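You operate a simulated robot arm through the tools that you are given. There is no shell and no other tool. Be economical: measure what you need, move in short steps, check, and stop when the job is done.

You run a simulated robot arm. Do the job below in one go: nothing can be reset, and whatever is moved stays where it is left.

Task
Set the controls near the top of the timber platform. At the end: the right lamp switch is switched on; the left lamp switch is switched on; the middle lamp switch is switched on; the black cap from the top of the timber platform is on the grey soap dish; whatever was shut is shut again. Leave all else as you found it, and nothing knocked over.
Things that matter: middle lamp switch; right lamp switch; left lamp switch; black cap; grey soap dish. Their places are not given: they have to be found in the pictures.

The check looks at the end state, three seconds after you hand in, the way a careful person would. Anything else that was tipped, shoved, dropped, spilled or broken makes it a failure. Lids that push on must go on centred and level and be pressed home; caps that screw on are set level and turned clockwise until they are tight.

Robot
A 7-joint arm with a two-finger parallel gripper, fixed in place. Base frame: the origin is at the foot of the arm, x ahead of it, y to its left, z up; the work surface is at about z = 0. Lengths are in m, angles in rad, forces in N, time in s.
With the tool pointing down near the work surface it reaches from about 0.22 to 0.58 m from the base axis. Its first joint turns from -1.152 to 1.152 rad. Payload 2.5 kg.
The tool frame sits at the grasp point between the pads (the TCP): z along the fingers, y along the line on which they close. The tips reach 0.023 m beyond it. Largest opening 0.094 m; finger width 0.038, thickness 0.01; the body of the gripper, 0.054 by 0.096 m, starts 0.039 m behind the TCP.
Orientation is told as [roll, pitch, yaw] about the base's x, y, z axes, in that order, counted from this pose: with the fingers straight down and closing along the base's y, the tool's x points along the base's -x, its y along +y and its z along -z.

Tools
- The arm moves only by the tool send_rows. Its argument "steps" is a list that holds one entry, the list of rows, each a list of 7 numbers: the shift along the tool's x, y, z in units of 400 mm (1.0 is 400 mm), then the turn, a rotation vector about the tool's x, y, z in units of 120 degrees (1.0 is 120 degrees), then the opening, from 0 (shut) to 1 (fully open). In form: [[[dx, dy, dz, wx, wy, wz, jaw], ...]]. A call has 1 to 10 rows; each row is the pose to reach, as a shift and turn from the pose commanded when the call began, along the tool's axes at that moment. A call with a number of a shift or a turn outside -1 to 1 is refused whole. Each row takes 0.2 s and may step no farther than 0.05 m and 0.15 rad from the row before; otherwise, or with a gripper value out of range, the whole call is refused. Where a pose cannot be reached the arm comes as near as it can. A force on the tool above 40 N (or 10 N above the force at the start of the call, whichever is more), or a blocked arm, ends the call early, and 0.2 s more pass. The fingers move at their own pace (about 0.108 m/s each) and stop on an object; they squeeze with about 30 N. The grip force told is the motor's: it shows also when the fingers shut on nothing. Time passes only in rows, and 0.2 s behind the last, so rows that repeat a pose let the fingers close. The reply holds the time, the measured pose of the TCP, the force on the tool along the base axes, the opening and the grip force, in the units named above and with some noise, and new pictures: "pictures" is both (left out), scene, wrist or none.
- Cameras (640 x 400 px; columns grow to the right, rows downward): "scene" is fixed at [0.1231, -0.4125, 0.5371]; the picture's right is [0.79, -0.62, 0.00], its down [-0.39, -0.50, -0.78] and it looks along [0.48, 0.61, -0.63] (base axes); focal length 334 px, centre (320, 200). "wrist" rides on the gripper at [-0.039, 0, -0.044] in the tool frame; the picture's right is [0.00, -1.00, 0.00], its down [0.97, 0.00, -0.24] and it looks along [0.24, 0.00, 0.97] (tool axes); focal length 218 px, centre (320, 200).
- probe_pixels(camera, pixels): for up to 12 pixels [column, row] of the newest picture of that camera ("zoom" is the newest enlarged one), the place [x, y, z] in the base frame of the surface seen there, good to about 0.002 m. It takes no simulated time.
- zoom(camera, box): a new picture of the part [left, top, right, bottom] of that camera's present view, enlarged. It takes no simulated time.
- sign_off(): hands the job in; it is judged then, once.

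Work in short steps. Measure before you move; look again where a grasp or a placing could have gone wrong, and mend it. You have 80 turns and 120 pictures in all, those below and enlarged ones among them. Open the gripper and draw the arm clear of the work before you hand the job in, unless the task says otherwise; then end with one line.

The tools are called after "Request:" by a JSON object that holds its "name" and its "arguments". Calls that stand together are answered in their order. send_rows: Moves the arm, as the interface text tells. Its arguments: {"type":"object","properties":{"steps":{"type":"array"},"pictures":{"type":"string","enum":["both","scene","wrist","none"]}},"required":["steps"]} The other tools are called the same way: probe_pixels (camera, pixels) gives the place of the surface under pixels of a picture; zoom (camera, box) takes an enlarged picture of a part of a camera's view; sign_off () hands the job in.

At the start:

```text
time_s: 0.0
tcp_pos: [0.3415, -0.0512, 0.3199]
tcp_rot: [0.0, -0.002, 0.0]
force: [0.2, -0.1, -0.1]
opening: 0.0941
finger_force: 0.1
```

scene: 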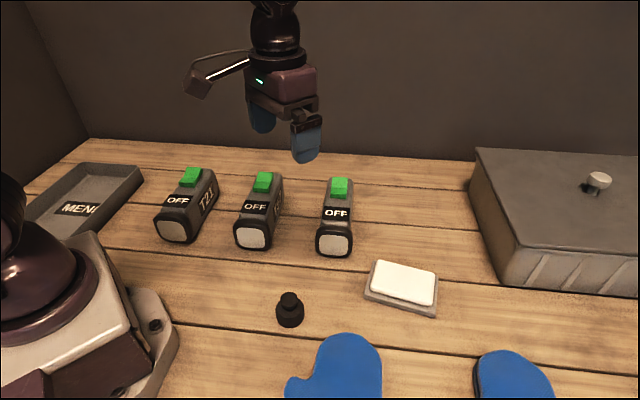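
wrist: 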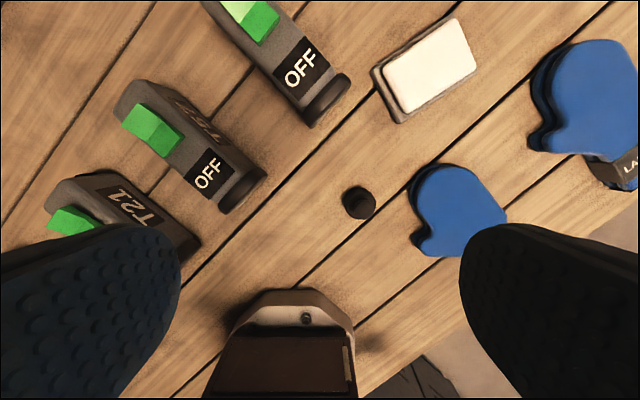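

The pictures show three lamp switches reading OFF, with green rockers at about (190,177), (264,182) and (340,187). The black cap is at (290,310) and a soap dish at (402,287). I'll zoom in on each before moving.

Request:
{"name": "zoom", "arguments": {"camera": "scene", "box": [140, 150, 380, 300]}}

Request:
{"name": "zoom", "arguments": {"camera": "scene", "box": [250, 240, 490, 390]}}

Request:
{"name": "zoom", "arguments": {"camera": "wrist", "box": [40, 0, 360, 250]}}

Request:
{"name": "probe_pixels", "arguments": {"camera": "scene", "pixels": [[290, 297], [290, 312], [402, 280], [402, 302], [372, 296], [436, 312], [340, 183], [340, 193], [264, 177], [264, 188], [189, 172], [188, 183]]}}

```text
2.67 times, centred on (260, 225) of scene
```

zoom: 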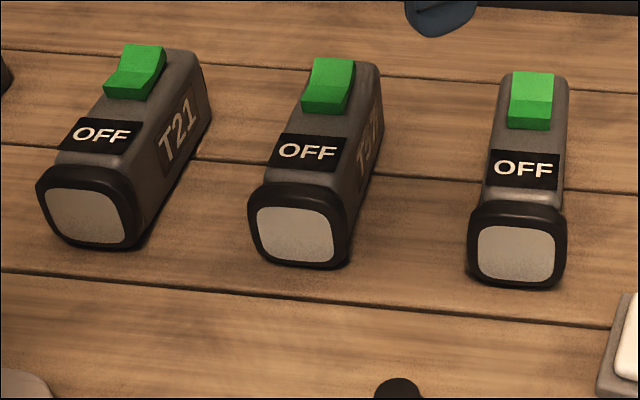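

```text
2.67 times, centred on (370, 315) of scene
```

zoom: 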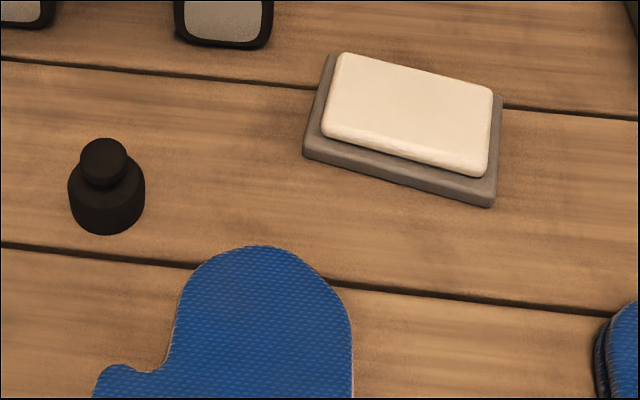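

```text
1.60 times, centred on (200, 125) of wrist
```

zoom: 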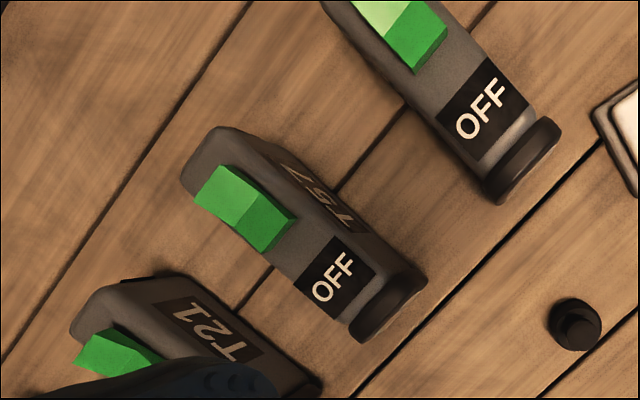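

```text
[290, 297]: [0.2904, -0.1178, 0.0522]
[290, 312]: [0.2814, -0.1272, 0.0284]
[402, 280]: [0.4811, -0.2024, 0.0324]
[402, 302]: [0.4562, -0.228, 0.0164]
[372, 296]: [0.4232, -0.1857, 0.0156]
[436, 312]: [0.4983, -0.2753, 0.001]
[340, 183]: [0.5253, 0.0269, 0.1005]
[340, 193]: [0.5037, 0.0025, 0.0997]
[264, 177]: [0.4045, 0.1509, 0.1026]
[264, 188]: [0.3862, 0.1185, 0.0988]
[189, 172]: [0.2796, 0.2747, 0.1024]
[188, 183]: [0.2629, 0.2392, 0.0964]
```

Switch tops sit near z = 0.10 and run roughly along the (0.5, 0.85) direction. I'll zoom tighter on the rockers to see which end is raised.

Request:
{"name": "zoom", "arguments": {"camera": "scene", "box": [240, 160, 304, 200]}}

Request:
{"name": "zoom", "arguments": {"camera": "scene", "box": [165, 155, 229, 195]}}

Request:
{"name": "probe_pixels", "arguments": {"camera": "scene", "pixels": [[340, 178], [340, 180], [340, 182], [340, 184], [340, 186], [340, 188], [340, 190], [340, 192], [340, 194], [340, 196], [340, 198], [340, 202]]}}

Request:
{"name": "probe_pixels", "arguments": {"camera": "wrist", "pixels": [[132, 111], [142, 119], [150, 124], [157, 129], [165, 135], [174, 142], [180, 148], [238, 5], [255, 22], [268, 33], [335, 95], [207, 175]]}}

```text
10.00 times, centred on (272, 180) of scene
```

zoom: 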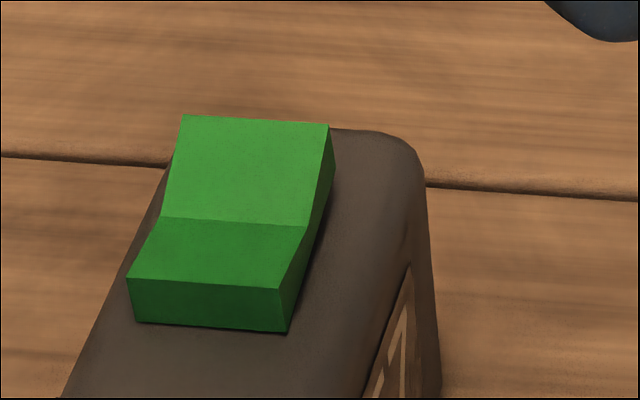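

```text
10.00 times, centred on (197, 175) of scene
```

zoom: 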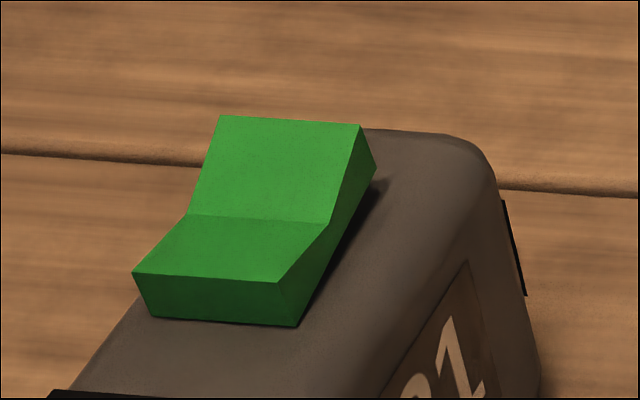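

```text
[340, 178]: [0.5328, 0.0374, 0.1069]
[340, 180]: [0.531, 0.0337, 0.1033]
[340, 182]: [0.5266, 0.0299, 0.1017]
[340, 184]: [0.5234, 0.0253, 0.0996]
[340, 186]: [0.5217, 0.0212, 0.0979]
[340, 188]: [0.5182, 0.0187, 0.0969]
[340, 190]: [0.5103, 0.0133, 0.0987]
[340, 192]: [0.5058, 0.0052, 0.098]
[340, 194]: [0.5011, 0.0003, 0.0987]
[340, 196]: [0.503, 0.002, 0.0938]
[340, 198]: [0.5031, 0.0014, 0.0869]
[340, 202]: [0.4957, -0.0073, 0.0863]
```

```text
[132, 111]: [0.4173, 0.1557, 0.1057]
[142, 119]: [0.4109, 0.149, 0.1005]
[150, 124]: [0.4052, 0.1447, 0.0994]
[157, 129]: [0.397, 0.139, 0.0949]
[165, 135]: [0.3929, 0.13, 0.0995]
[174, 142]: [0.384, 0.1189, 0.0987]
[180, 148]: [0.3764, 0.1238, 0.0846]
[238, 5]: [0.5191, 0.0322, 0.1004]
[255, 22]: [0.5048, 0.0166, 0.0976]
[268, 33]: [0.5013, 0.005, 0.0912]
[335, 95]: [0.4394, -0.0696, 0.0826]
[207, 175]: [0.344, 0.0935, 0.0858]
```

The far end of each rocker is raised (z≈0.107) and the near end is flat (z≈0.098), so pushing the far end down should switch it. I'll measure the left switch next and carry the closed gripper over the right switch, its closing axis along the switch.

Request:
{"name": "probe_pixels", "arguments": {"camera": "scene", "pixels": [[194, 168], [193, 171], [192, 174], [191, 177], [190, 180], [188, 182], [178, 200], [264, 173], [264, 176], [264, 180], [263, 186]]}}

Request:
{"name": "send_rows", "arguments": {"steps": [[[-0.068, 0.031, 0.057, 0, 0, 0.05, 0], [-0.136, 0.062, 0.114, 0, 0, 0.1, 0], [-0.204, 0.093, 0.171, 0, 0, 0.15, 0], [-0.272, 0.125, 0.228, 0, 0, 0.2, 0], [-0.34, 0.156, 0.285, 0, 0, 0.25, 0], [-0.408, 0.187, 0.342, 0, 0, 0.3, 0], [-0.476, 0.218, 0.4, 0, 0, 0.35, 0]]]}}

```text
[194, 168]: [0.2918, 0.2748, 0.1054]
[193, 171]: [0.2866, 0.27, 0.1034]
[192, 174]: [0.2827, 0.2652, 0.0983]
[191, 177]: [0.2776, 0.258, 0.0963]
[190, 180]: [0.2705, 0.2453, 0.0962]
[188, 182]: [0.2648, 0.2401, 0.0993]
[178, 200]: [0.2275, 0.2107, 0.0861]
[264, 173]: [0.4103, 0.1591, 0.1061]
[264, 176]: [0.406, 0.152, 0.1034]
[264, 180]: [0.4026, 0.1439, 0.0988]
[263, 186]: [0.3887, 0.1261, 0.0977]
```

```text
time_s: 1.6
tcp_pos: [0.5327, 0.0378, 0.1587]
tcp_rot: [0.0, -0.001, -0.734]
force: [0.3, 0.4, 0.3]
opening: 0.0
finger_force: 29.4
```

scene: 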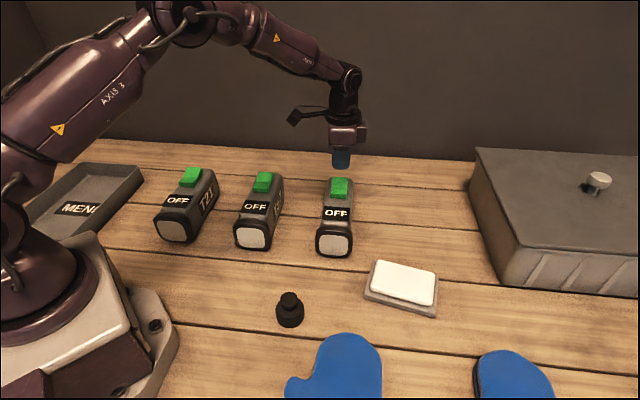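
wrist: 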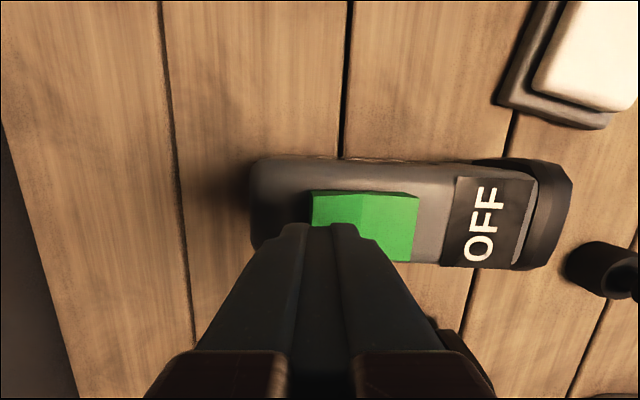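

The tip is centred over the raised end of the right rocker (column ~320, the rocker's far edge at ~310). I press straight down in small rows.

Request:
{"name": "send_rows", "arguments": {"steps": [[[0, 0, 0.05, 0, 0, 0, 0], [0, 0, 0.07, 0, 0, 0, 0], [0, 0, 0.08, 0, 0, 0, 0], [0, 0, 0.087, 0, 0, 0, 0], [0, 0, 0.094, 0, 0, 0, 0]]]}}

```text
time_s: 2.8
tcp_pos: [0.5324, 0.0372, 0.1233]
tcp_rot: [0.0, 0.0, -0.734]
force: [-4.6, -0.5, 5.8]
opening: 0.0
finger_force: 30.2
```

scene: 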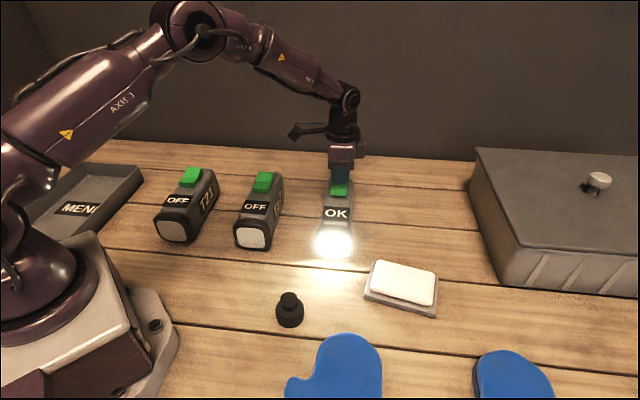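
wrist: 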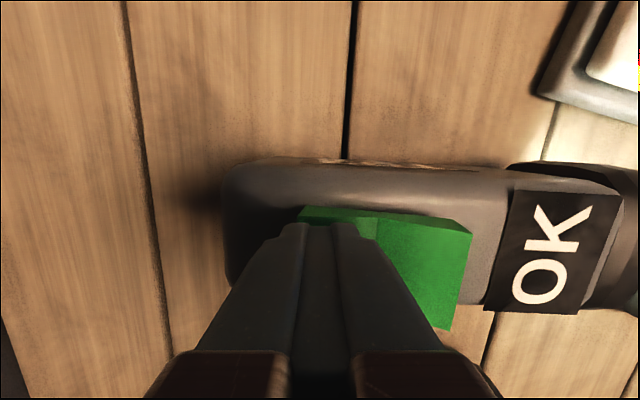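

The right lamp is lit and its label has changed. I lift off and go over to the middle rocker.

Request:
{"name": "send_rows", "arguments": {"steps": [[[0, 0, -0.05, 0, 0, 0, 0], [0, 0, -0.1, 0, 0, 0, 0], [0.1, 0.005, -0.1, 0, 0, 0, 0], [0.2, 0.01, -0.1, 0, 0, 0, 0], [0.3, 0.015, -0.1, 0, 0, 0, 0], [0.4, 0.02, -0.1, 0, 0, 0, 0], [0.4205, 0.021, -0.1, 0, 0, 0, 0]]]}}

```text
time_s: 4.4
tcp_pos: [0.4122, 0.1555, 0.1612]
tcp_rot: [0.001, 0.001, -0.734]
force: [0.6, 1.0, -0.6]
opening: 0.0001
finger_force: 30.0
```

scene: 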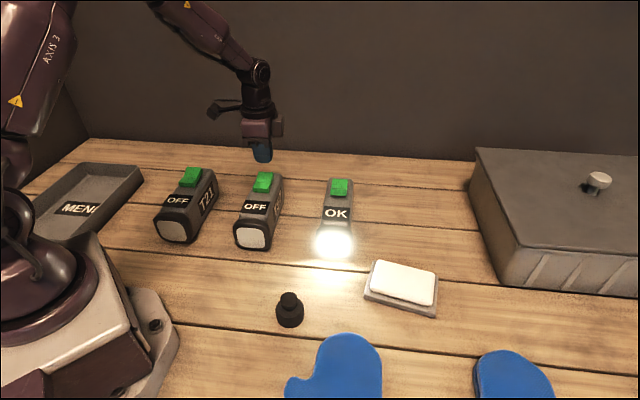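
wrist: 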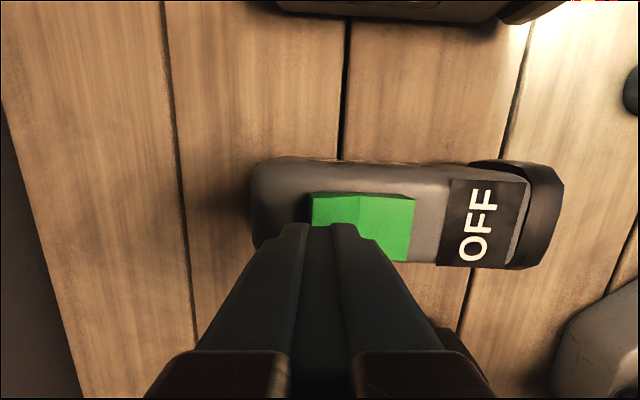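

The right lamp stays lit. The view over the middle switch matches the earlier one (rocker far edge at column ~310), so I make the same press.

Request:
{"name": "send_rows", "arguments": {"steps": [[[0, 0, 0.05, 0, 0, 0, 0], [0, 0, 0.075, 0, 0, 0, 0], [0, 0, 0.086, 0, 0, 0, 0], [0, 0, 0.093, 0, 0, 0, 0], [0, 0, 0.1, 0, 0, 0, 0]]], "pictures": "scene"}}

```text
time_s: 5.6
tcp_pos: [0.4117, 0.1553, 0.123]
tcp_rot: [-0.001, 0.0, -0.733]
force: [-2.1, -0.9, 8.0]
opening: 0.0002
finger_force: 30.4
```

scene: 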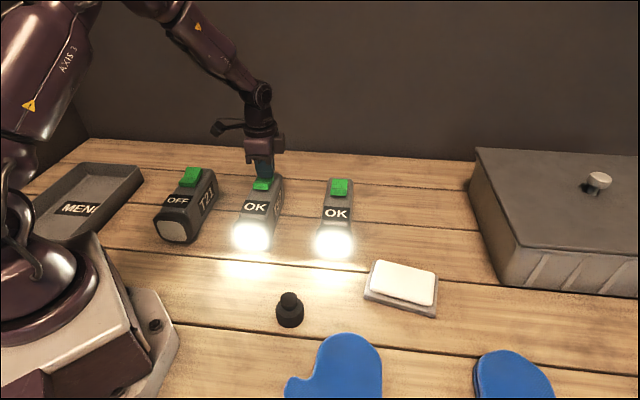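

The middle lamp is on. I lift and go to the left switch.

Request:
{"name": "send_rows", "arguments": {"steps": [[[0, 0, -0.05, 0, 0, 0, 0], [0, 0, -0.1, 0, 0, 0, 0], [0.1, 0.005, -0.1, 0, 0, 0, 0], [0.2, 0.01, -0.1, 0, 0, 0, 0], [0.3, 0.015, -0.1, 0, 0, 0, 0], [0.4, 0.019, -0.1, 0, 0, 0, 0], [0.423, 0.0195, -0.1, 0, 0, 0, 0]]]}}

```text
time_s: 7.2
tcp_pos: [0.291, 0.2736, 0.1618]
tcp_rot: [0.0, 0.0, -0.733]
force: [0.0, -0.6, 0.9]
opening: 0.0
finger_force: 29.9
```

scene: 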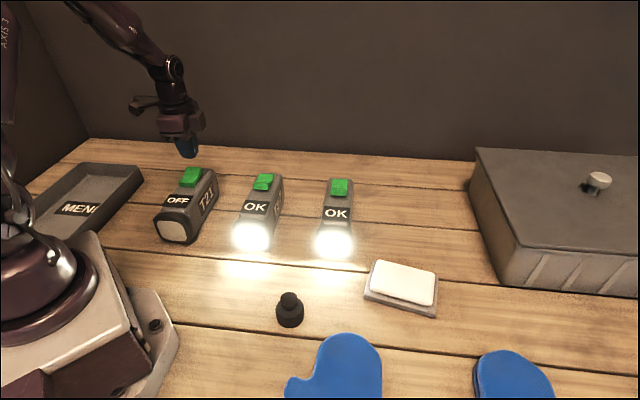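
wrist: 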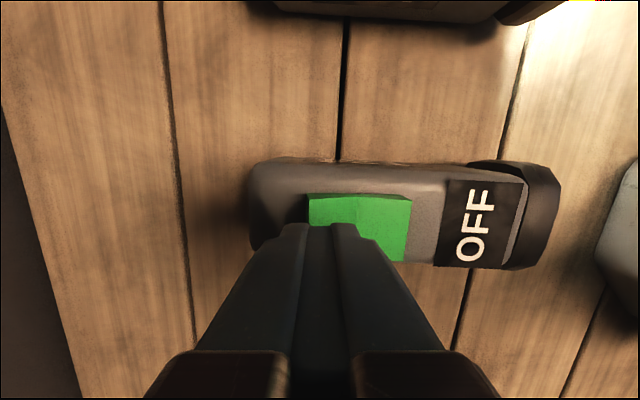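

The left rocker is aligned the same way (far edge at column ~308). I press it.

Request:
{"name": "send_rows", "arguments": {"steps": [[[0, 0.002, 0.05, 0, 0, 0, 0], [0, 0.003, 0.075, 0, 0, 0, 0], [0, 0.003, 0.086, 0, 0, 0, 0], [0, 0.003, 0.093, 0, 0, 0, 0], [0, 0.003, 0.1, 0, 0, 0, 0]]], "pictures": "scene"}}

Request:
{"name": "probe_pixels", "arguments": {"camera": "scene", "pixels": [[290, 294], [290, 297], [288, 303], [290, 308], [280, 313], [290, 318], [290, 326], [377, 264], [436, 274], [370, 293], [431, 304], [402, 285]]}}

Request:
{"name": "zoom", "arguments": {"camera": "scene", "box": [258, 280, 322, 320]}}

```text
time_s: 8.4
tcp_pos: [0.2923, 0.2757, 0.1223]
tcp_rot: [0.0, -0.001, -0.733]
force: [-2.4, -0.9, 5.4]
opening: 0.0002
finger_force: 30.2
```

scene: 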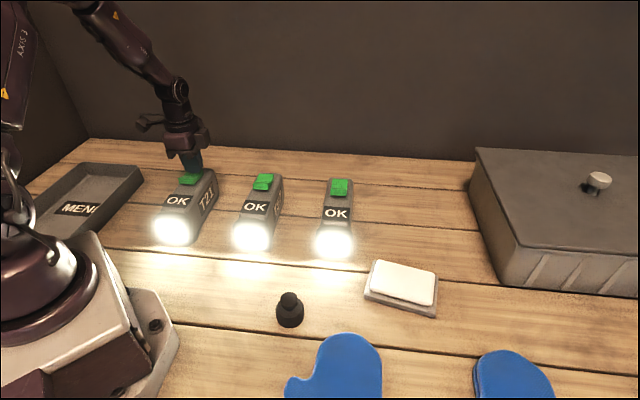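

```text
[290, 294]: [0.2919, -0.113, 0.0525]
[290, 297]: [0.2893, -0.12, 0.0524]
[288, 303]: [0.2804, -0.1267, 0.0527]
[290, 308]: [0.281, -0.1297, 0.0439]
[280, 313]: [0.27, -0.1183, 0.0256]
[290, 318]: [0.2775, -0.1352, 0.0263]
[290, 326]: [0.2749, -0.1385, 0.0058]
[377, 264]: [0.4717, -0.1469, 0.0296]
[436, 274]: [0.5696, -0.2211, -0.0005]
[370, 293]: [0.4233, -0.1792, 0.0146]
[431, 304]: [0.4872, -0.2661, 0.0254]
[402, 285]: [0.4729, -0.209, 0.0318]
```

```text
10.00 times, centred on (290, 300) of scene
```

zoom: 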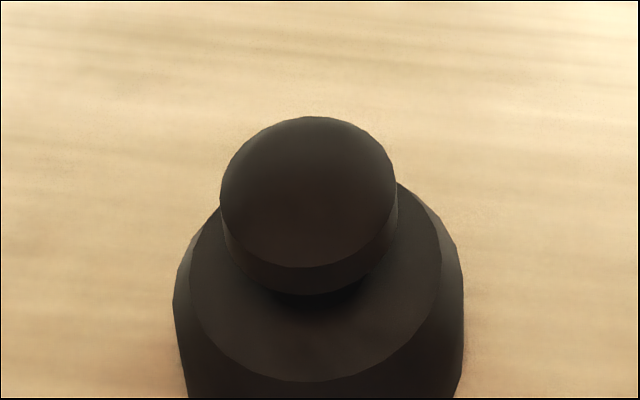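

All three lamps are lit. I lift straight up and carry the gripper over the black cap near (0.287, -0.121), undoing the yaw and opening the fingers, to look at it from above.

Request:
{"name": "send_rows", "arguments": {"steps": [[[0, 0, -0.117, 0, 0, 0, 0], [0, 0, -0.235, 0, 0, 0, 0], [-0.082, -0.0934, -0.235, 0, 0, -0.044, 0], [-0.164, -0.1868, -0.235, 0, 0, -0.088, 0], [-0.246, -0.2802, -0.235, 0, 0, -0.132, 0], [-0.328, -0.3736, -0.235, 0, 0, -0.175, 0.3], [-0.41, -0.467, -0.235, 0, 0, -0.219, 0.6], [-0.492, -0.5604, -0.235, 0, 0, -0.263, 1], [-0.574, -0.6538, -0.235, 0, 0, -0.307, 1], [-0.656, -0.7472, -0.235, 0, 0, -0.35, 1]]]}}

```text
time_s: 10.6
tcp_pos: [0.2872, -0.125, 0.218]
tcp_rot: [0.0, 0.001, -0.001]
force: [-0.1, -0.1, -0.2]
opening: 0.0939
finger_force: 0.1
```

scene: 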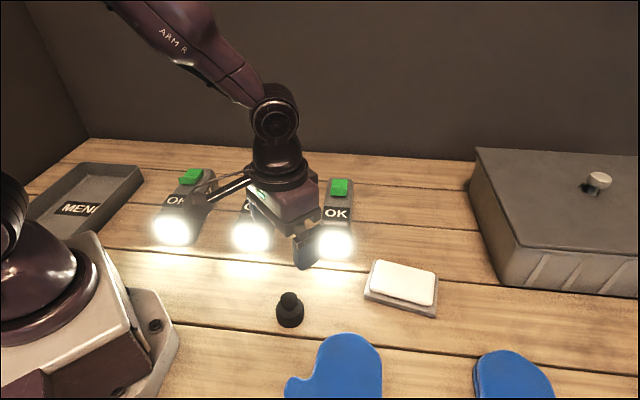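
wrist: 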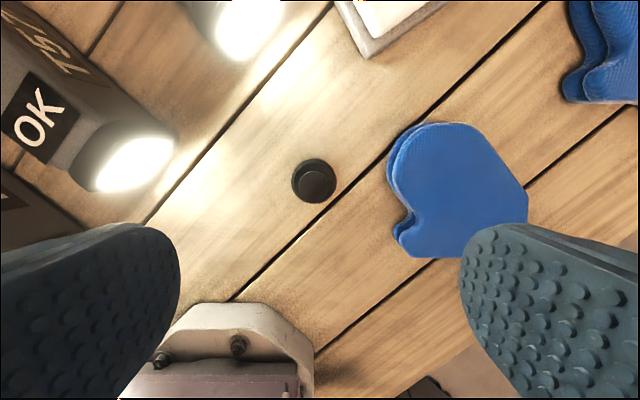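

The cap is at (315,181) in the wrist view, with the blue mitt to its right at column ≥ 388. I'll measure the cap, the mitt edge and the dish.

Request:
{"name": "probe_pixels", "arguments": {"camera": "wrist", "pixels": [[298, 183], [316, 168], [317, 181], [334, 183], [317, 196], [293, 178], [312, 160], [392, 165], [396, 185], [402, 210], [430, 180], [315, 203]]}}

Request:
{"name": "zoom", "arguments": {"camera": "wrist", "box": [264, 148, 360, 208]}}

Request:
{"name": "zoom", "arguments": {"camera": "scene", "box": [354, 250, 450, 320]}}

```text
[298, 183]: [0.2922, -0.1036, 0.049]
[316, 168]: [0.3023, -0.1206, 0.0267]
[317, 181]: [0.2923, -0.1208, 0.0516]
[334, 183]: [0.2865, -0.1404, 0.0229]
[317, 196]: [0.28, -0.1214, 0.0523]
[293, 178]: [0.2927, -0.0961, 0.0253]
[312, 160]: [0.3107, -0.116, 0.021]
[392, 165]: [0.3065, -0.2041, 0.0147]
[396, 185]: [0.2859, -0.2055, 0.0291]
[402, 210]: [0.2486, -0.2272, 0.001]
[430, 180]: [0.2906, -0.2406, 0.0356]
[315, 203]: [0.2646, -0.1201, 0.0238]
```

```text
6.67 times, centred on (312, 178) of wrist
```

zoom: 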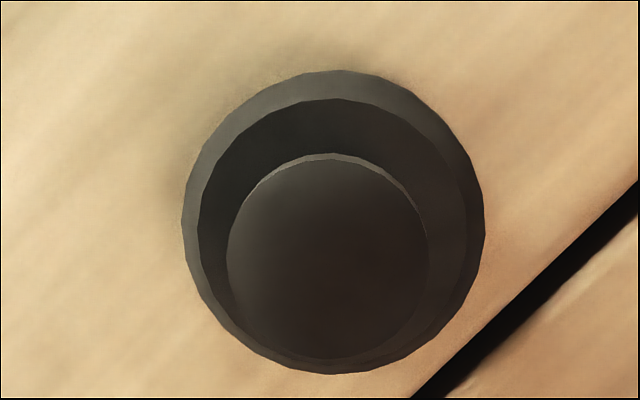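

```text
5.71 times, centred on (402, 285) of scene
```

zoom: 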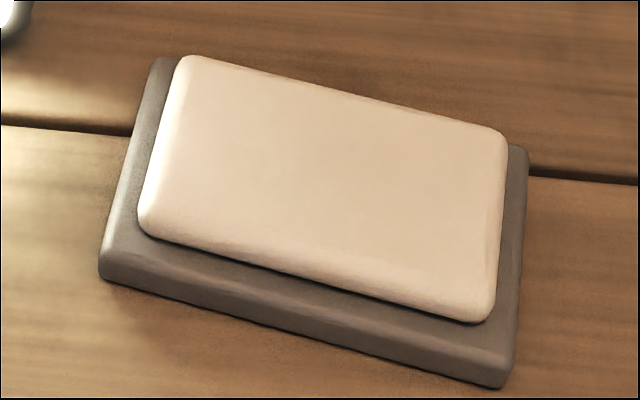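

The cap is a 0.045 m body (up to z≈0.025) with a knob on top, centred at about (0.286, -0.120). The mitt edge at y≈-0.204 clears the right finger. I descend around the body, stopping the tips about 7 mm above the table, and close.

Request:
{"name": "send_rows", "arguments": {"steps": [[[0.003, 0.0125, 0.1, 0, 0, 0, 1], [0.003, 0.0125, 0.2, 0, 0, 0, 1], [0.003, 0.0125, 0.3, 0, 0, 0, 1], [0.003, 0.0125, 0.38, 0, 0, 0, 1], [0.003, 0.0125, 0.43, 0, 0, 0, 1], [0.003, 0.0125, 0.47, 0, 0, 0, 1]]]}}

```text
time_s: 12.0
tcp_pos: [0.2872, -0.1207, 0.0338]
tcp_rot: [-0.004, -0.005, -0.009]
force: [-6.9, 5.9, 24.1]
opening: 0.0912
finger_force: 0.0
stopped in row 6: the force on the tool passed its limit (the readings are from after the stop); the commanded pose is now the measured one
```

scene: 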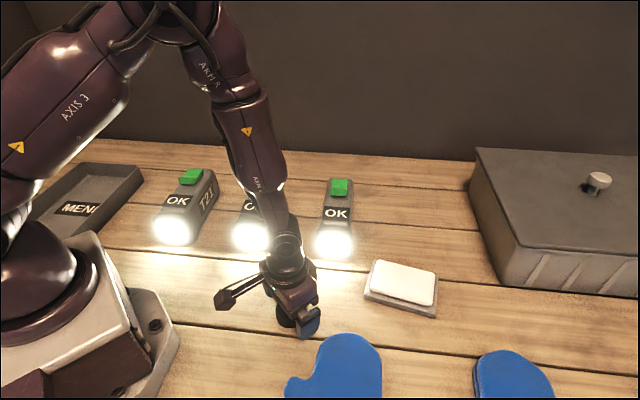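
wrist: 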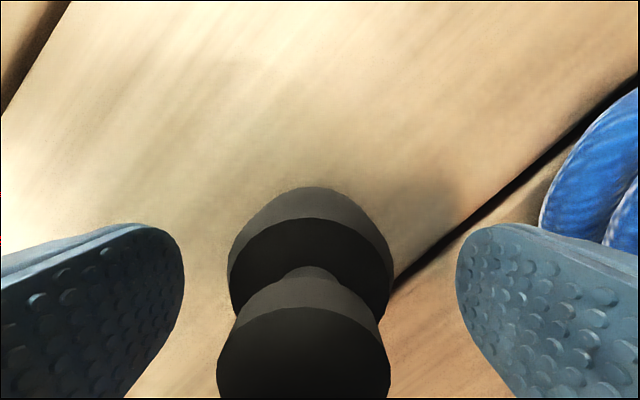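

The descent stopped with a force of 24 N up and 6 N in +y, so the right finger probably touched the mitt. I back straight up and look for any shift.

Request:
{"name": "send_rows", "arguments": {"steps": [[[0, 0, -0.05, 0, 0, 0, 0.9], [0, 0, -0.15, 0, 0, 0, 0.8], [0, 0, -0.25, 0, 0, 0, 0.7], [0, 0, -0.35, 0, 0, 0, 0.7], [0, 0, -0.46, 0, 0, 0, 0.7]]]}}

Request:
{"name": "probe_pixels", "arguments": {"camera": "wrist", "pixels": [[392, 165], [396, 185], [402, 210], [398, 150], [388, 175], [398, 235], [394, 230], [405, 180]]}}

Request:
{"name": "zoom", "arguments": {"camera": "wrist", "box": [260, 110, 540, 270]}}

```text
time_s: 13.2
tcp_pos: [0.2856, -0.1203, 0.2187]
tcp_rot: [-0.003, -0.004, -0.008]
force: [-0.2, -0.9, 0.7]
opening: 0.0659
finger_force: 0.1
```

scene: 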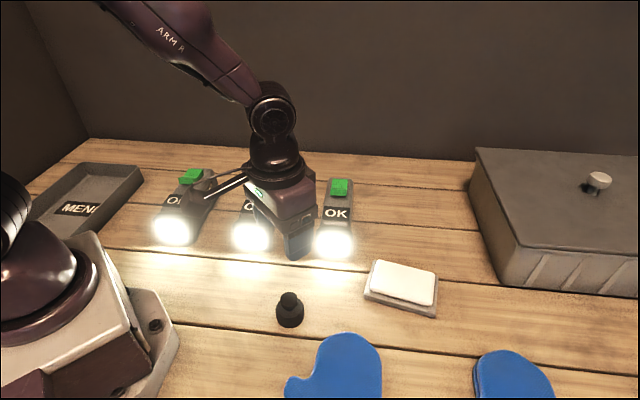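
wrist: 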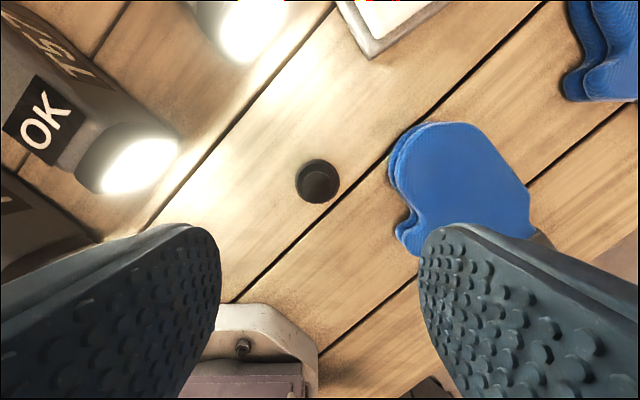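

```text
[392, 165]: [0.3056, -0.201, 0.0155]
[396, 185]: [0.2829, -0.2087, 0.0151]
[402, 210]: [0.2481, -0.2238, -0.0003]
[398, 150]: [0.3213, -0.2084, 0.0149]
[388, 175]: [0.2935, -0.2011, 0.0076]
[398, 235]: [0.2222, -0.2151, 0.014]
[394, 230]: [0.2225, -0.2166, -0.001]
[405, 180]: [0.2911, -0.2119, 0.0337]
```

```text
2.29 times, centred on (400, 190) of wrist
```

zoom: 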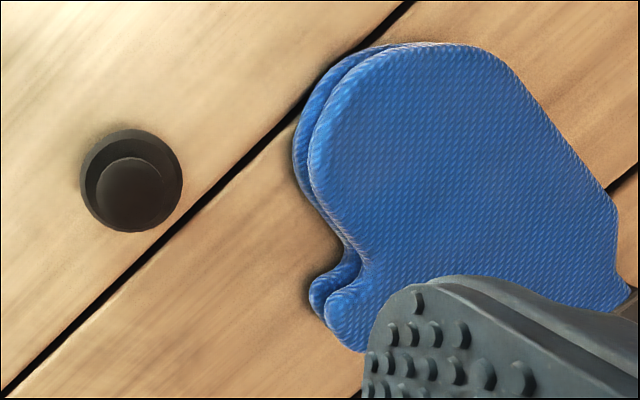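

I compare the mitt and cap with the very first enlarged scene view, to be sure nothing shifted.

Request:
{"name": "zoom", "arguments": {"camera": "scene", "box": [250, 240, 490, 390]}}

Request:
{"name": "probe_pixels", "arguments": {"camera": "scene", "pixels": [[330, 342], [322, 360], [318, 370], [300, 380], [290, 385], [310, 376], [345, 340], [290, 297], [322, 350], [288, 392]]}}

```text
2.67 times, centred on (370, 315) of scene
```

zoom: 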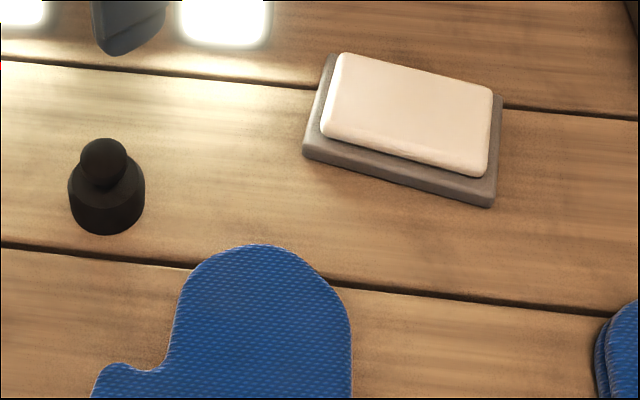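

```text
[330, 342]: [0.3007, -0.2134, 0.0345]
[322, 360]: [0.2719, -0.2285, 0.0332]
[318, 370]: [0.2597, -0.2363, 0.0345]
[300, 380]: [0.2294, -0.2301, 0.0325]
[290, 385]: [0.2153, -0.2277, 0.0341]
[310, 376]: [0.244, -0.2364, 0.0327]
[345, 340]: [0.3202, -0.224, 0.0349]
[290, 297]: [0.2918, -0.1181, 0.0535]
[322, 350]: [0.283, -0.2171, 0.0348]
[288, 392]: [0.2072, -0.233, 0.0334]
```

The mitt and cap are still where they were (mitt outline within ~1 zoom pixel). The contact may instead be the bracket on the arm's wrist, at about (198,195) in the scene, hitting the robot foot. I measure those.

Request:
{"name": "probe_pixels", "arguments": {"camera": "scene", "pixels": [[198, 190], [190, 200], [215, 192], [240, 180], [293, 245], [305, 240], [300, 215], [155, 325], [175, 340]]}}

Request:
{"name": "probe_pixels", "arguments": {"camera": "wrist", "pixels": [[260, 315], [243, 348], [245, 305], [300, 330], [250, 370], [315, 345]]}}

Request:
{"name": "zoom", "arguments": {"camera": "scene", "box": [170, 60, 350, 270]}}

```text
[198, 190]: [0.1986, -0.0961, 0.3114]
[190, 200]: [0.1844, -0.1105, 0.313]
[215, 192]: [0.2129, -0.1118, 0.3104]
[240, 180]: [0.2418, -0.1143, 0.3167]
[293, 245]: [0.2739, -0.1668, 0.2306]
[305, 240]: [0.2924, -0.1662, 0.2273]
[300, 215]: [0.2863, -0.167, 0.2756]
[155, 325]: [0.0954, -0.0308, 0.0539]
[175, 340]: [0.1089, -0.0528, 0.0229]
```

```text
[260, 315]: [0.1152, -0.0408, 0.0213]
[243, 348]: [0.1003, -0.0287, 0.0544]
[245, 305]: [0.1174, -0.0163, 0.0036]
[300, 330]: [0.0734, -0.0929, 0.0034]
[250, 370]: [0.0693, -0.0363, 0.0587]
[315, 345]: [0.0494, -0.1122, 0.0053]
```

```text
1.90 times, centred on (260, 165) of scene
```

zoom: 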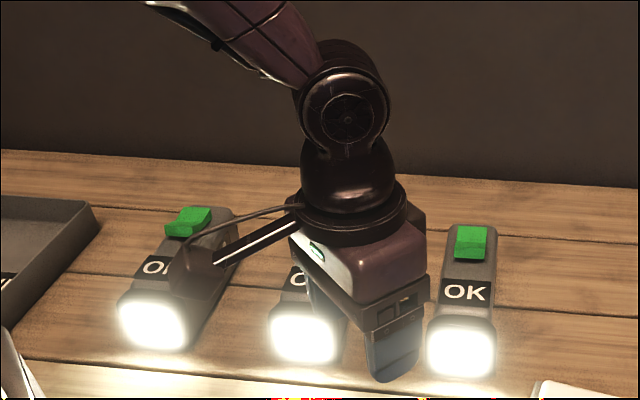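

The bracket (z≈0.31 now) and the foot are far apart, so the likely obstacle is the lower mitt, z≈0.015, beside the right finger tip at tip z≈0.011. I turn the closing axis about 75° to lie mostly along x, away from the mitt, and use a smaller opening.

Request:
{"name": "send_rows", "arguments": {"steps": [[[0, 0, 0, 0, 0, 0.0625, 0.72], [0, 0, 0, 0, 0, 0.125, 0.72], [0, 0, 0, 0, 0, 0.1875, 0.72], [0, 0, 0, 0, 0, 0.25, 0.72], [0, 0, 0, 0, 0, 0.3125, 0.72], [0, 0, 0, 0, 0, 0.375, 0.72], [0, 0, 0, 0, 0, 0.4375, 0.72], [0, 0, 0.05, 0, 0, 0.5, 0.72], [0, 0, 0.1, 0, 0, 0.5625, 0.72], [0, 0, 0.15, 0, 0, 0.625, 0.72]]]}}

```text
time_s: 15.4
tcp_pos: [0.2852, -0.1204, 0.1584]
tcp_rot: [0.005, -0.004, -1.319]
force: [-0.4, -0.3, 0.1]
opening: 0.0677
finger_force: 0.1
```

scene: 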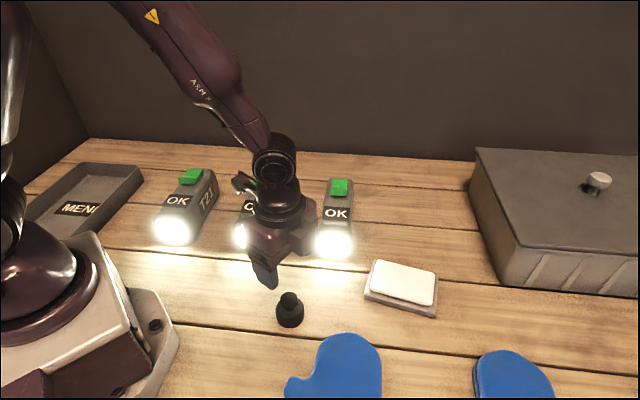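
wrist: 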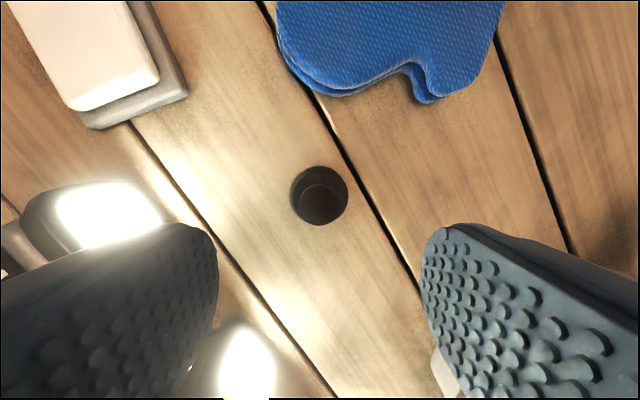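

The cap is centred between the fingers (column ~320) and the mitt is well clear. I descend slowly to TCP z≈0.034.

Request:
{"name": "send_rows", "arguments": {"steps": [[[0, 0, 0.08, 0, 0, 0, 0.72], [0, 0, 0.16, 0, 0, 0, 0.72], [0, 0, 0.22, 0, 0, 0, 0.72], [0, 0, 0.26, 0, 0, 0, 0.72], [0, 0, 0.29, 0, 0, 0, 0.72], [0, 0, 0.308, 0, 0, 0, 0.72]]]}}

```text
time_s: 16.8
tcp_pos: [0.2881, -0.121, 0.035]
tcp_rot: [0.004, -0.005, -1.318]
force: [0.1, 0.0, 0.3]
opening: 0.0677
finger_force: 0.1
```

scene: 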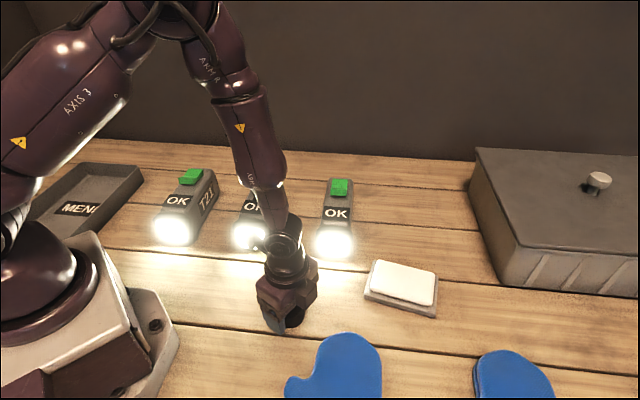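
wrist: 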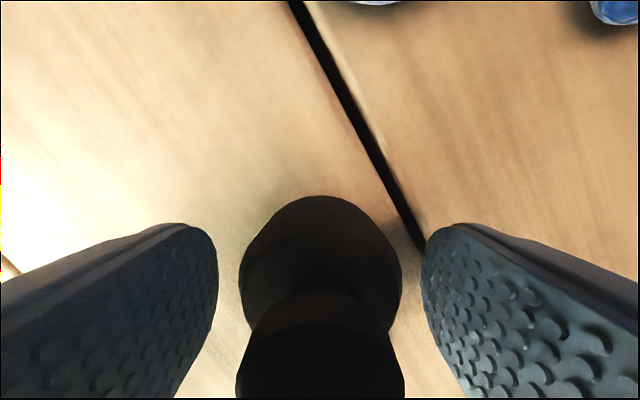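

There is no contact this time. I go 5 mm lower and close on the body.

Request:
{"name": "send_rows", "arguments": {"steps": [[[0, 0, 0.006, 0, 0, 0, 0.72], [0, 0, 0.0125, 0, 0, 0, 0.72], [0, 0, 0.0125, 0, 0, 0, 0.55], [0, 0, 0.0125, 0, 0, 0, 0.45], [0, 0, 0.0125, 0, 0, 0, 0.3], [0, 0, 0.0125, 0, 0, 0, 0.3]]], "pictures": "wrist"}}

```text
time_s: 18.2
tcp_pos: [0.2867, -0.1197, 0.0294]
tcp_rot: [0.003, -0.003, -1.315]
force: [-0.7, 0.1, -0.3]
opening: 0.0471
finger_force: 30.1
```

wrist: 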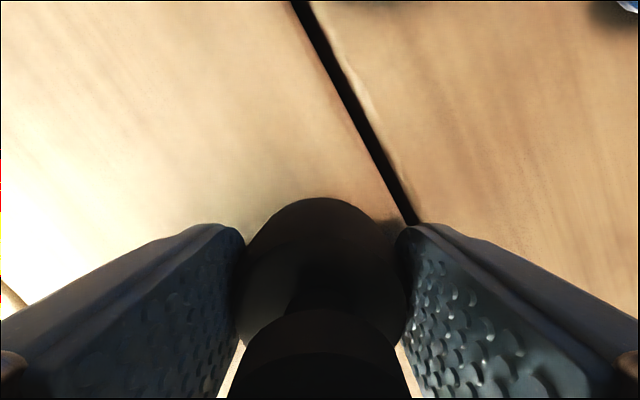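

The cap is held at opening 0.047. I lift it and look.

Request:
{"name": "send_rows", "arguments": {"steps": [[[0, 0, -0.05, 0, 0, 0, 0.3], [0, 0, -0.12, 0, 0, 0, 0.3], [0, 0, -0.2, 0, 0, 0, 0.3], [0, 0, -0.28, 0, 0, 0, 0.3], [0, 0, -0.32, 0, 0, 0, 0.3]]]}}

Request:
{"name": "probe_pixels", "arguments": {"camera": "scene", "pixels": [[380, 263], [375, 290], [434, 277], [428, 303], [405, 283], [390, 276], [420, 290], [366, 296], [433, 315], [439, 278]]}}

```text
time_s: 19.4
tcp_pos: [0.2851, -0.1192, 0.157]
tcp_rot: [0.004, -0.003, -1.316]
force: [-0.8, 0.3, -1.2]
opening: 0.0472
finger_force: 29.9
```

scene: 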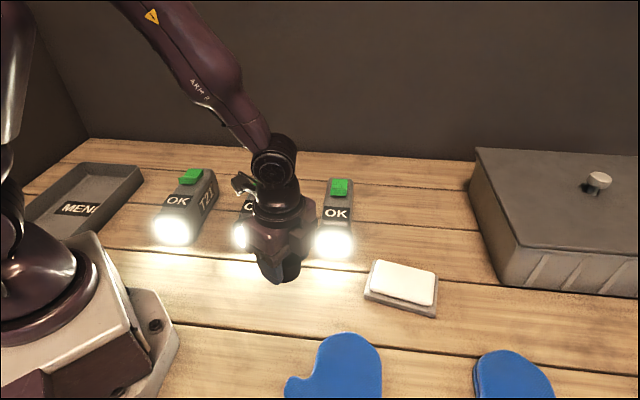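
wrist: 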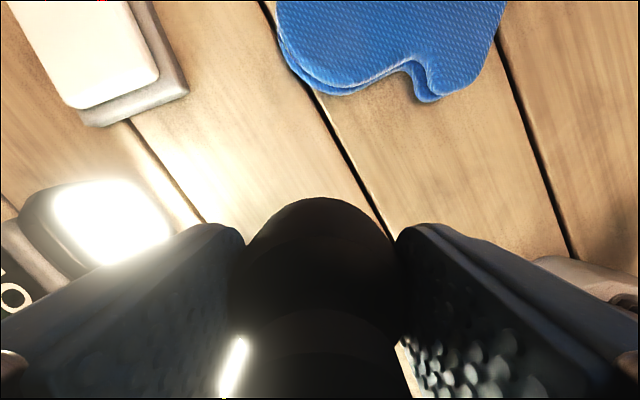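

```text
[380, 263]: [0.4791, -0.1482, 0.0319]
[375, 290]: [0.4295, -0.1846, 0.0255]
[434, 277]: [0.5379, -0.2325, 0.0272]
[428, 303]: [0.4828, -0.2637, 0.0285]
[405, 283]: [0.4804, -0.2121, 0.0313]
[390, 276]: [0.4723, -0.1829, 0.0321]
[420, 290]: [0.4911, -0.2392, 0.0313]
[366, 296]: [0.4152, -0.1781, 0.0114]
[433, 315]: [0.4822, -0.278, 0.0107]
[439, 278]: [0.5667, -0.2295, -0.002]
```

The cap is held level. The soap's top corners put the dish centre at about (0.482, -0.207), top z≈0.032. I carry the cap there at height.

Request:
{"name": "send_rows", "arguments": {"steps": [[[-0.0561, 0.0703, 0, 0, 0, 0, 0.3], [-0.1122, 0.1405, 0, 0, 0, 0, 0.3], [-0.1683, 0.2108, 0, 0, 0, 0, 0.3], [-0.2243, 0.281, 0, 0, 0, 0, 0.3], [-0.2804, 0.3513, 0, 0, 0, 0, 0.3], [-0.3365, 0.4215, 0, 0, 0, 0, 0.3], [-0.3365, 0.4215, 0.06, 0, 0, 0, 0.3]]]}}

```text
time_s: 21.0
tcp_pos: [0.4841, -0.2072, 0.1348]
tcp_rot: [0.002, -0.003, -1.316]
force: [-0.4, -0.1, -0.8]
opening: 0.0474
finger_force: 30.0
```

scene: 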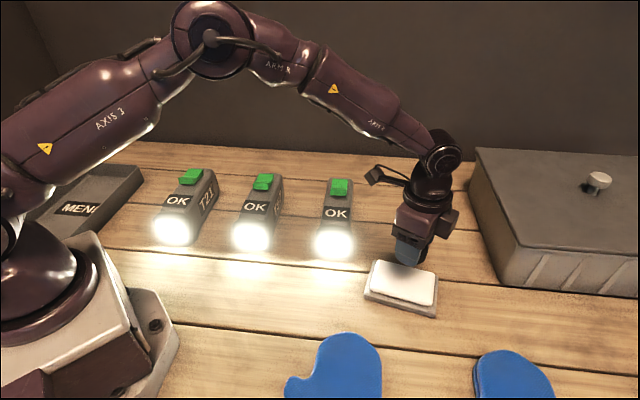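
wrist: 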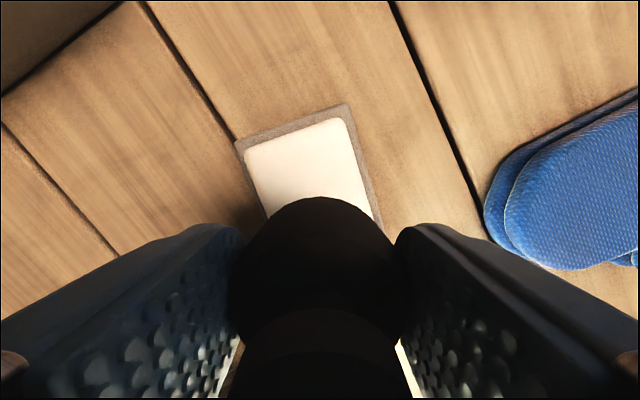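

The cap is over the soap, centred. I lower it to just above contact, then creep the last millimetres.

Request:
{"name": "send_rows", "arguments": {"steps": [[[0.002, -0.004, 0.06, 0, 0, 0, 0.3], [0.002, -0.004, 0.11, 0, 0, 0, 0.3], [0.002, -0.004, 0.145, 0, 0, 0, 0.3], [0.002, -0.004, 0.165, 0, 0, 0, 0.3], [0.002, -0.004, 0.173, 0, 0, 0, 0.3], [0.002, -0.004, 0.178, 0, 0, 0, 0.3]]]}}

Request:
{"name": "zoom", "arguments": {"camera": "scene", "box": [354, 220, 466, 320]}}

```text
time_s: 22.4
tcp_pos: [0.4815, -0.2079, 0.0633]
tcp_rot: [0.004, -0.006, -1.317]
force: [0.2, 0.1, 0.1]
opening: 0.0471
finger_force: 30.4
```

scene: 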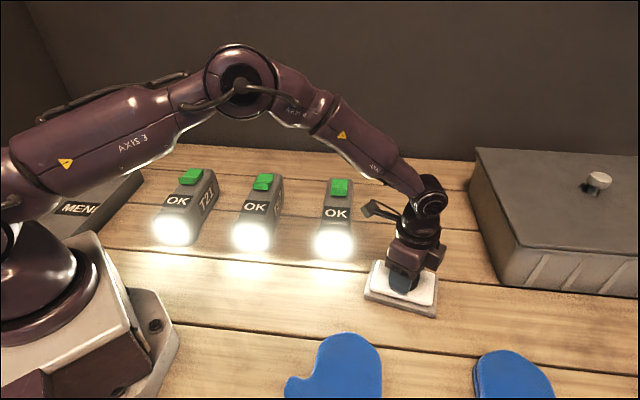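
wrist: 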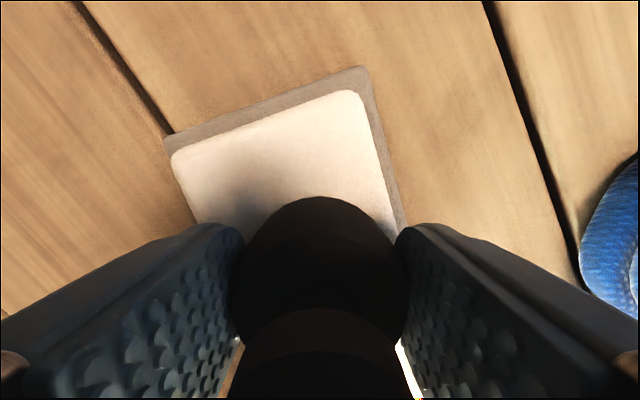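

```text
4.00 times, centred on (410, 270) of scene
```

zoom: 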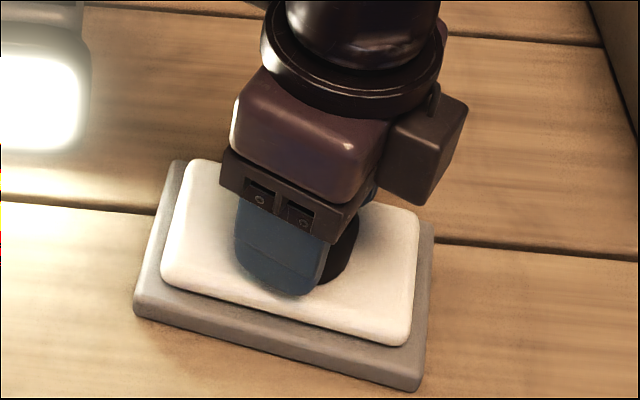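

There is no contact force yet at z = 0.0633. I creep down 1 mm per row until it touches.

Request:
{"name": "send_rows", "arguments": {"steps": [[[0, 0, 0.0025, 0, 0, 0, 0.3], [0, 0, 0.005, 0, 0, 0, 0.3], [0, 0, 0.0065, 0, 0, 0, 0.3]]], "pictures": "none"}}

```text
time_s: 23.2
tcp_pos: [0.4817, -0.2085, 0.0618]
tcp_rot: [0.005, -0.005, -1.317]
force: [-1.6, 1.1, 5.5]
opening: 0.0467
finger_force: 29.6
```

The cap rests on the soap (5.5 N up). I open gently and then rise straight up.

Request:
{"name": "send_rows", "arguments": {"steps": [[[0, 0, 0, 0, 0, 0, 0.55], [0, 0, 0, 0, 0, 0, 0.65], [0, 0, 0, 0, 0, 0, 0.72], [0, 0, -0.04, 0, 0, 0, 0.72], [0, 0, -0.1, 0, 0, 0, 0.72], [0, 0, -0.2, 0, 0, 0, 0.72], [0, 0, -0.3, 0, 0, 0, 0.72], [0, 0, -0.4, 0, 0, 0, 0.72]]]}}

Request:
{"name": "zoom", "arguments": {"camera": "scene", "box": [250, 220, 490, 390]}}

```text
time_s: 25.0
tcp_pos: [0.4808, -0.2064, 0.2214]
tcp_rot: [0.001, -0.005, -1.317]
force: [-0.1, -0.2, 0.5]
opening: 0.0677
finger_force: 0.0
```

scene: 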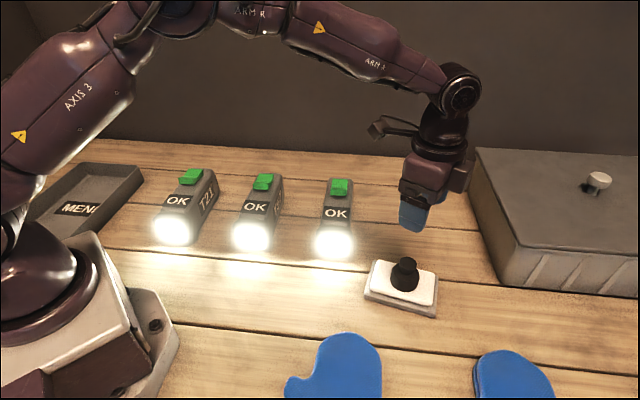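
wrist: 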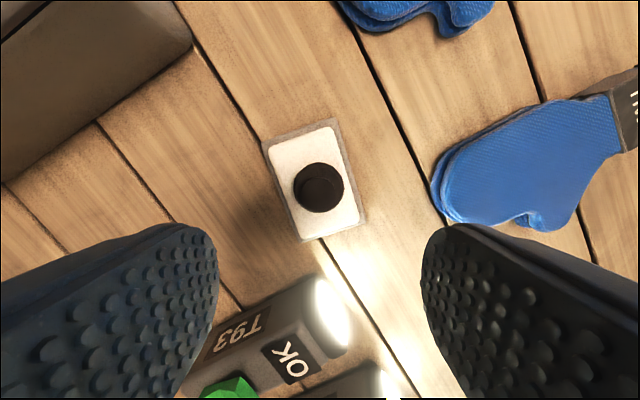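

```text
2.35 times, centred on (370, 305) of scene
```

zoom: 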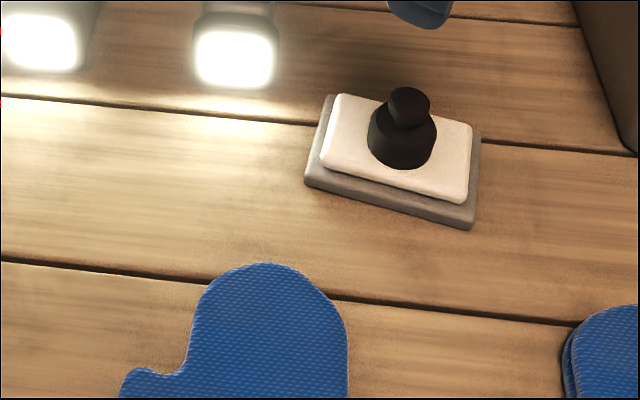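

The cap stands upright, centred on the soap in the dish, and all three lamps are lit. I draw the arm up, open the gripper fully, and take a last look.

Request:
{"name": "send_rows", "arguments": {"steps": [[[0.05, -0.06, -0.07, 0, 0, 0, 1], [0.1, -0.12, -0.1, 0, 0, 0, 1], [0.15, -0.18, -0.13, 0, 0, 0, 1], [0.2, -0.24, -0.16, 0, 0, 0, 1], [0.2, -0.24, -0.16, 0, 0, 0, 1]]], "pictures": "scene"}}

```text
time_s: 26.2
tcp_pos: [0.3684, -0.1537, 0.2841]
tcp_rot: [0.003, -0.006, -1.316]
force: [0.0, -0.7, 0.2]
opening: 0.0942
finger_force: 0.1
```

scene: 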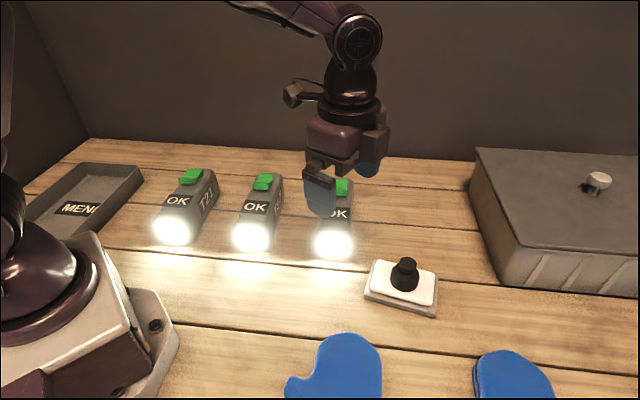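

Everything is in place: all three lamps lit, the cap on the dish, the arm clear and the gripper open. I hand it in.

Request:
{"name": "sign_off", "arguments": {}}

```text
The job is handed in.
```

The left, middle and right lamp switches are on, and the black cap stands on the soap in the grey soap dish. I opened nothing, so there was nothing to shut again; the gripper touched something once on the way down to the cap, but I saw nothing displaced in the pictures.
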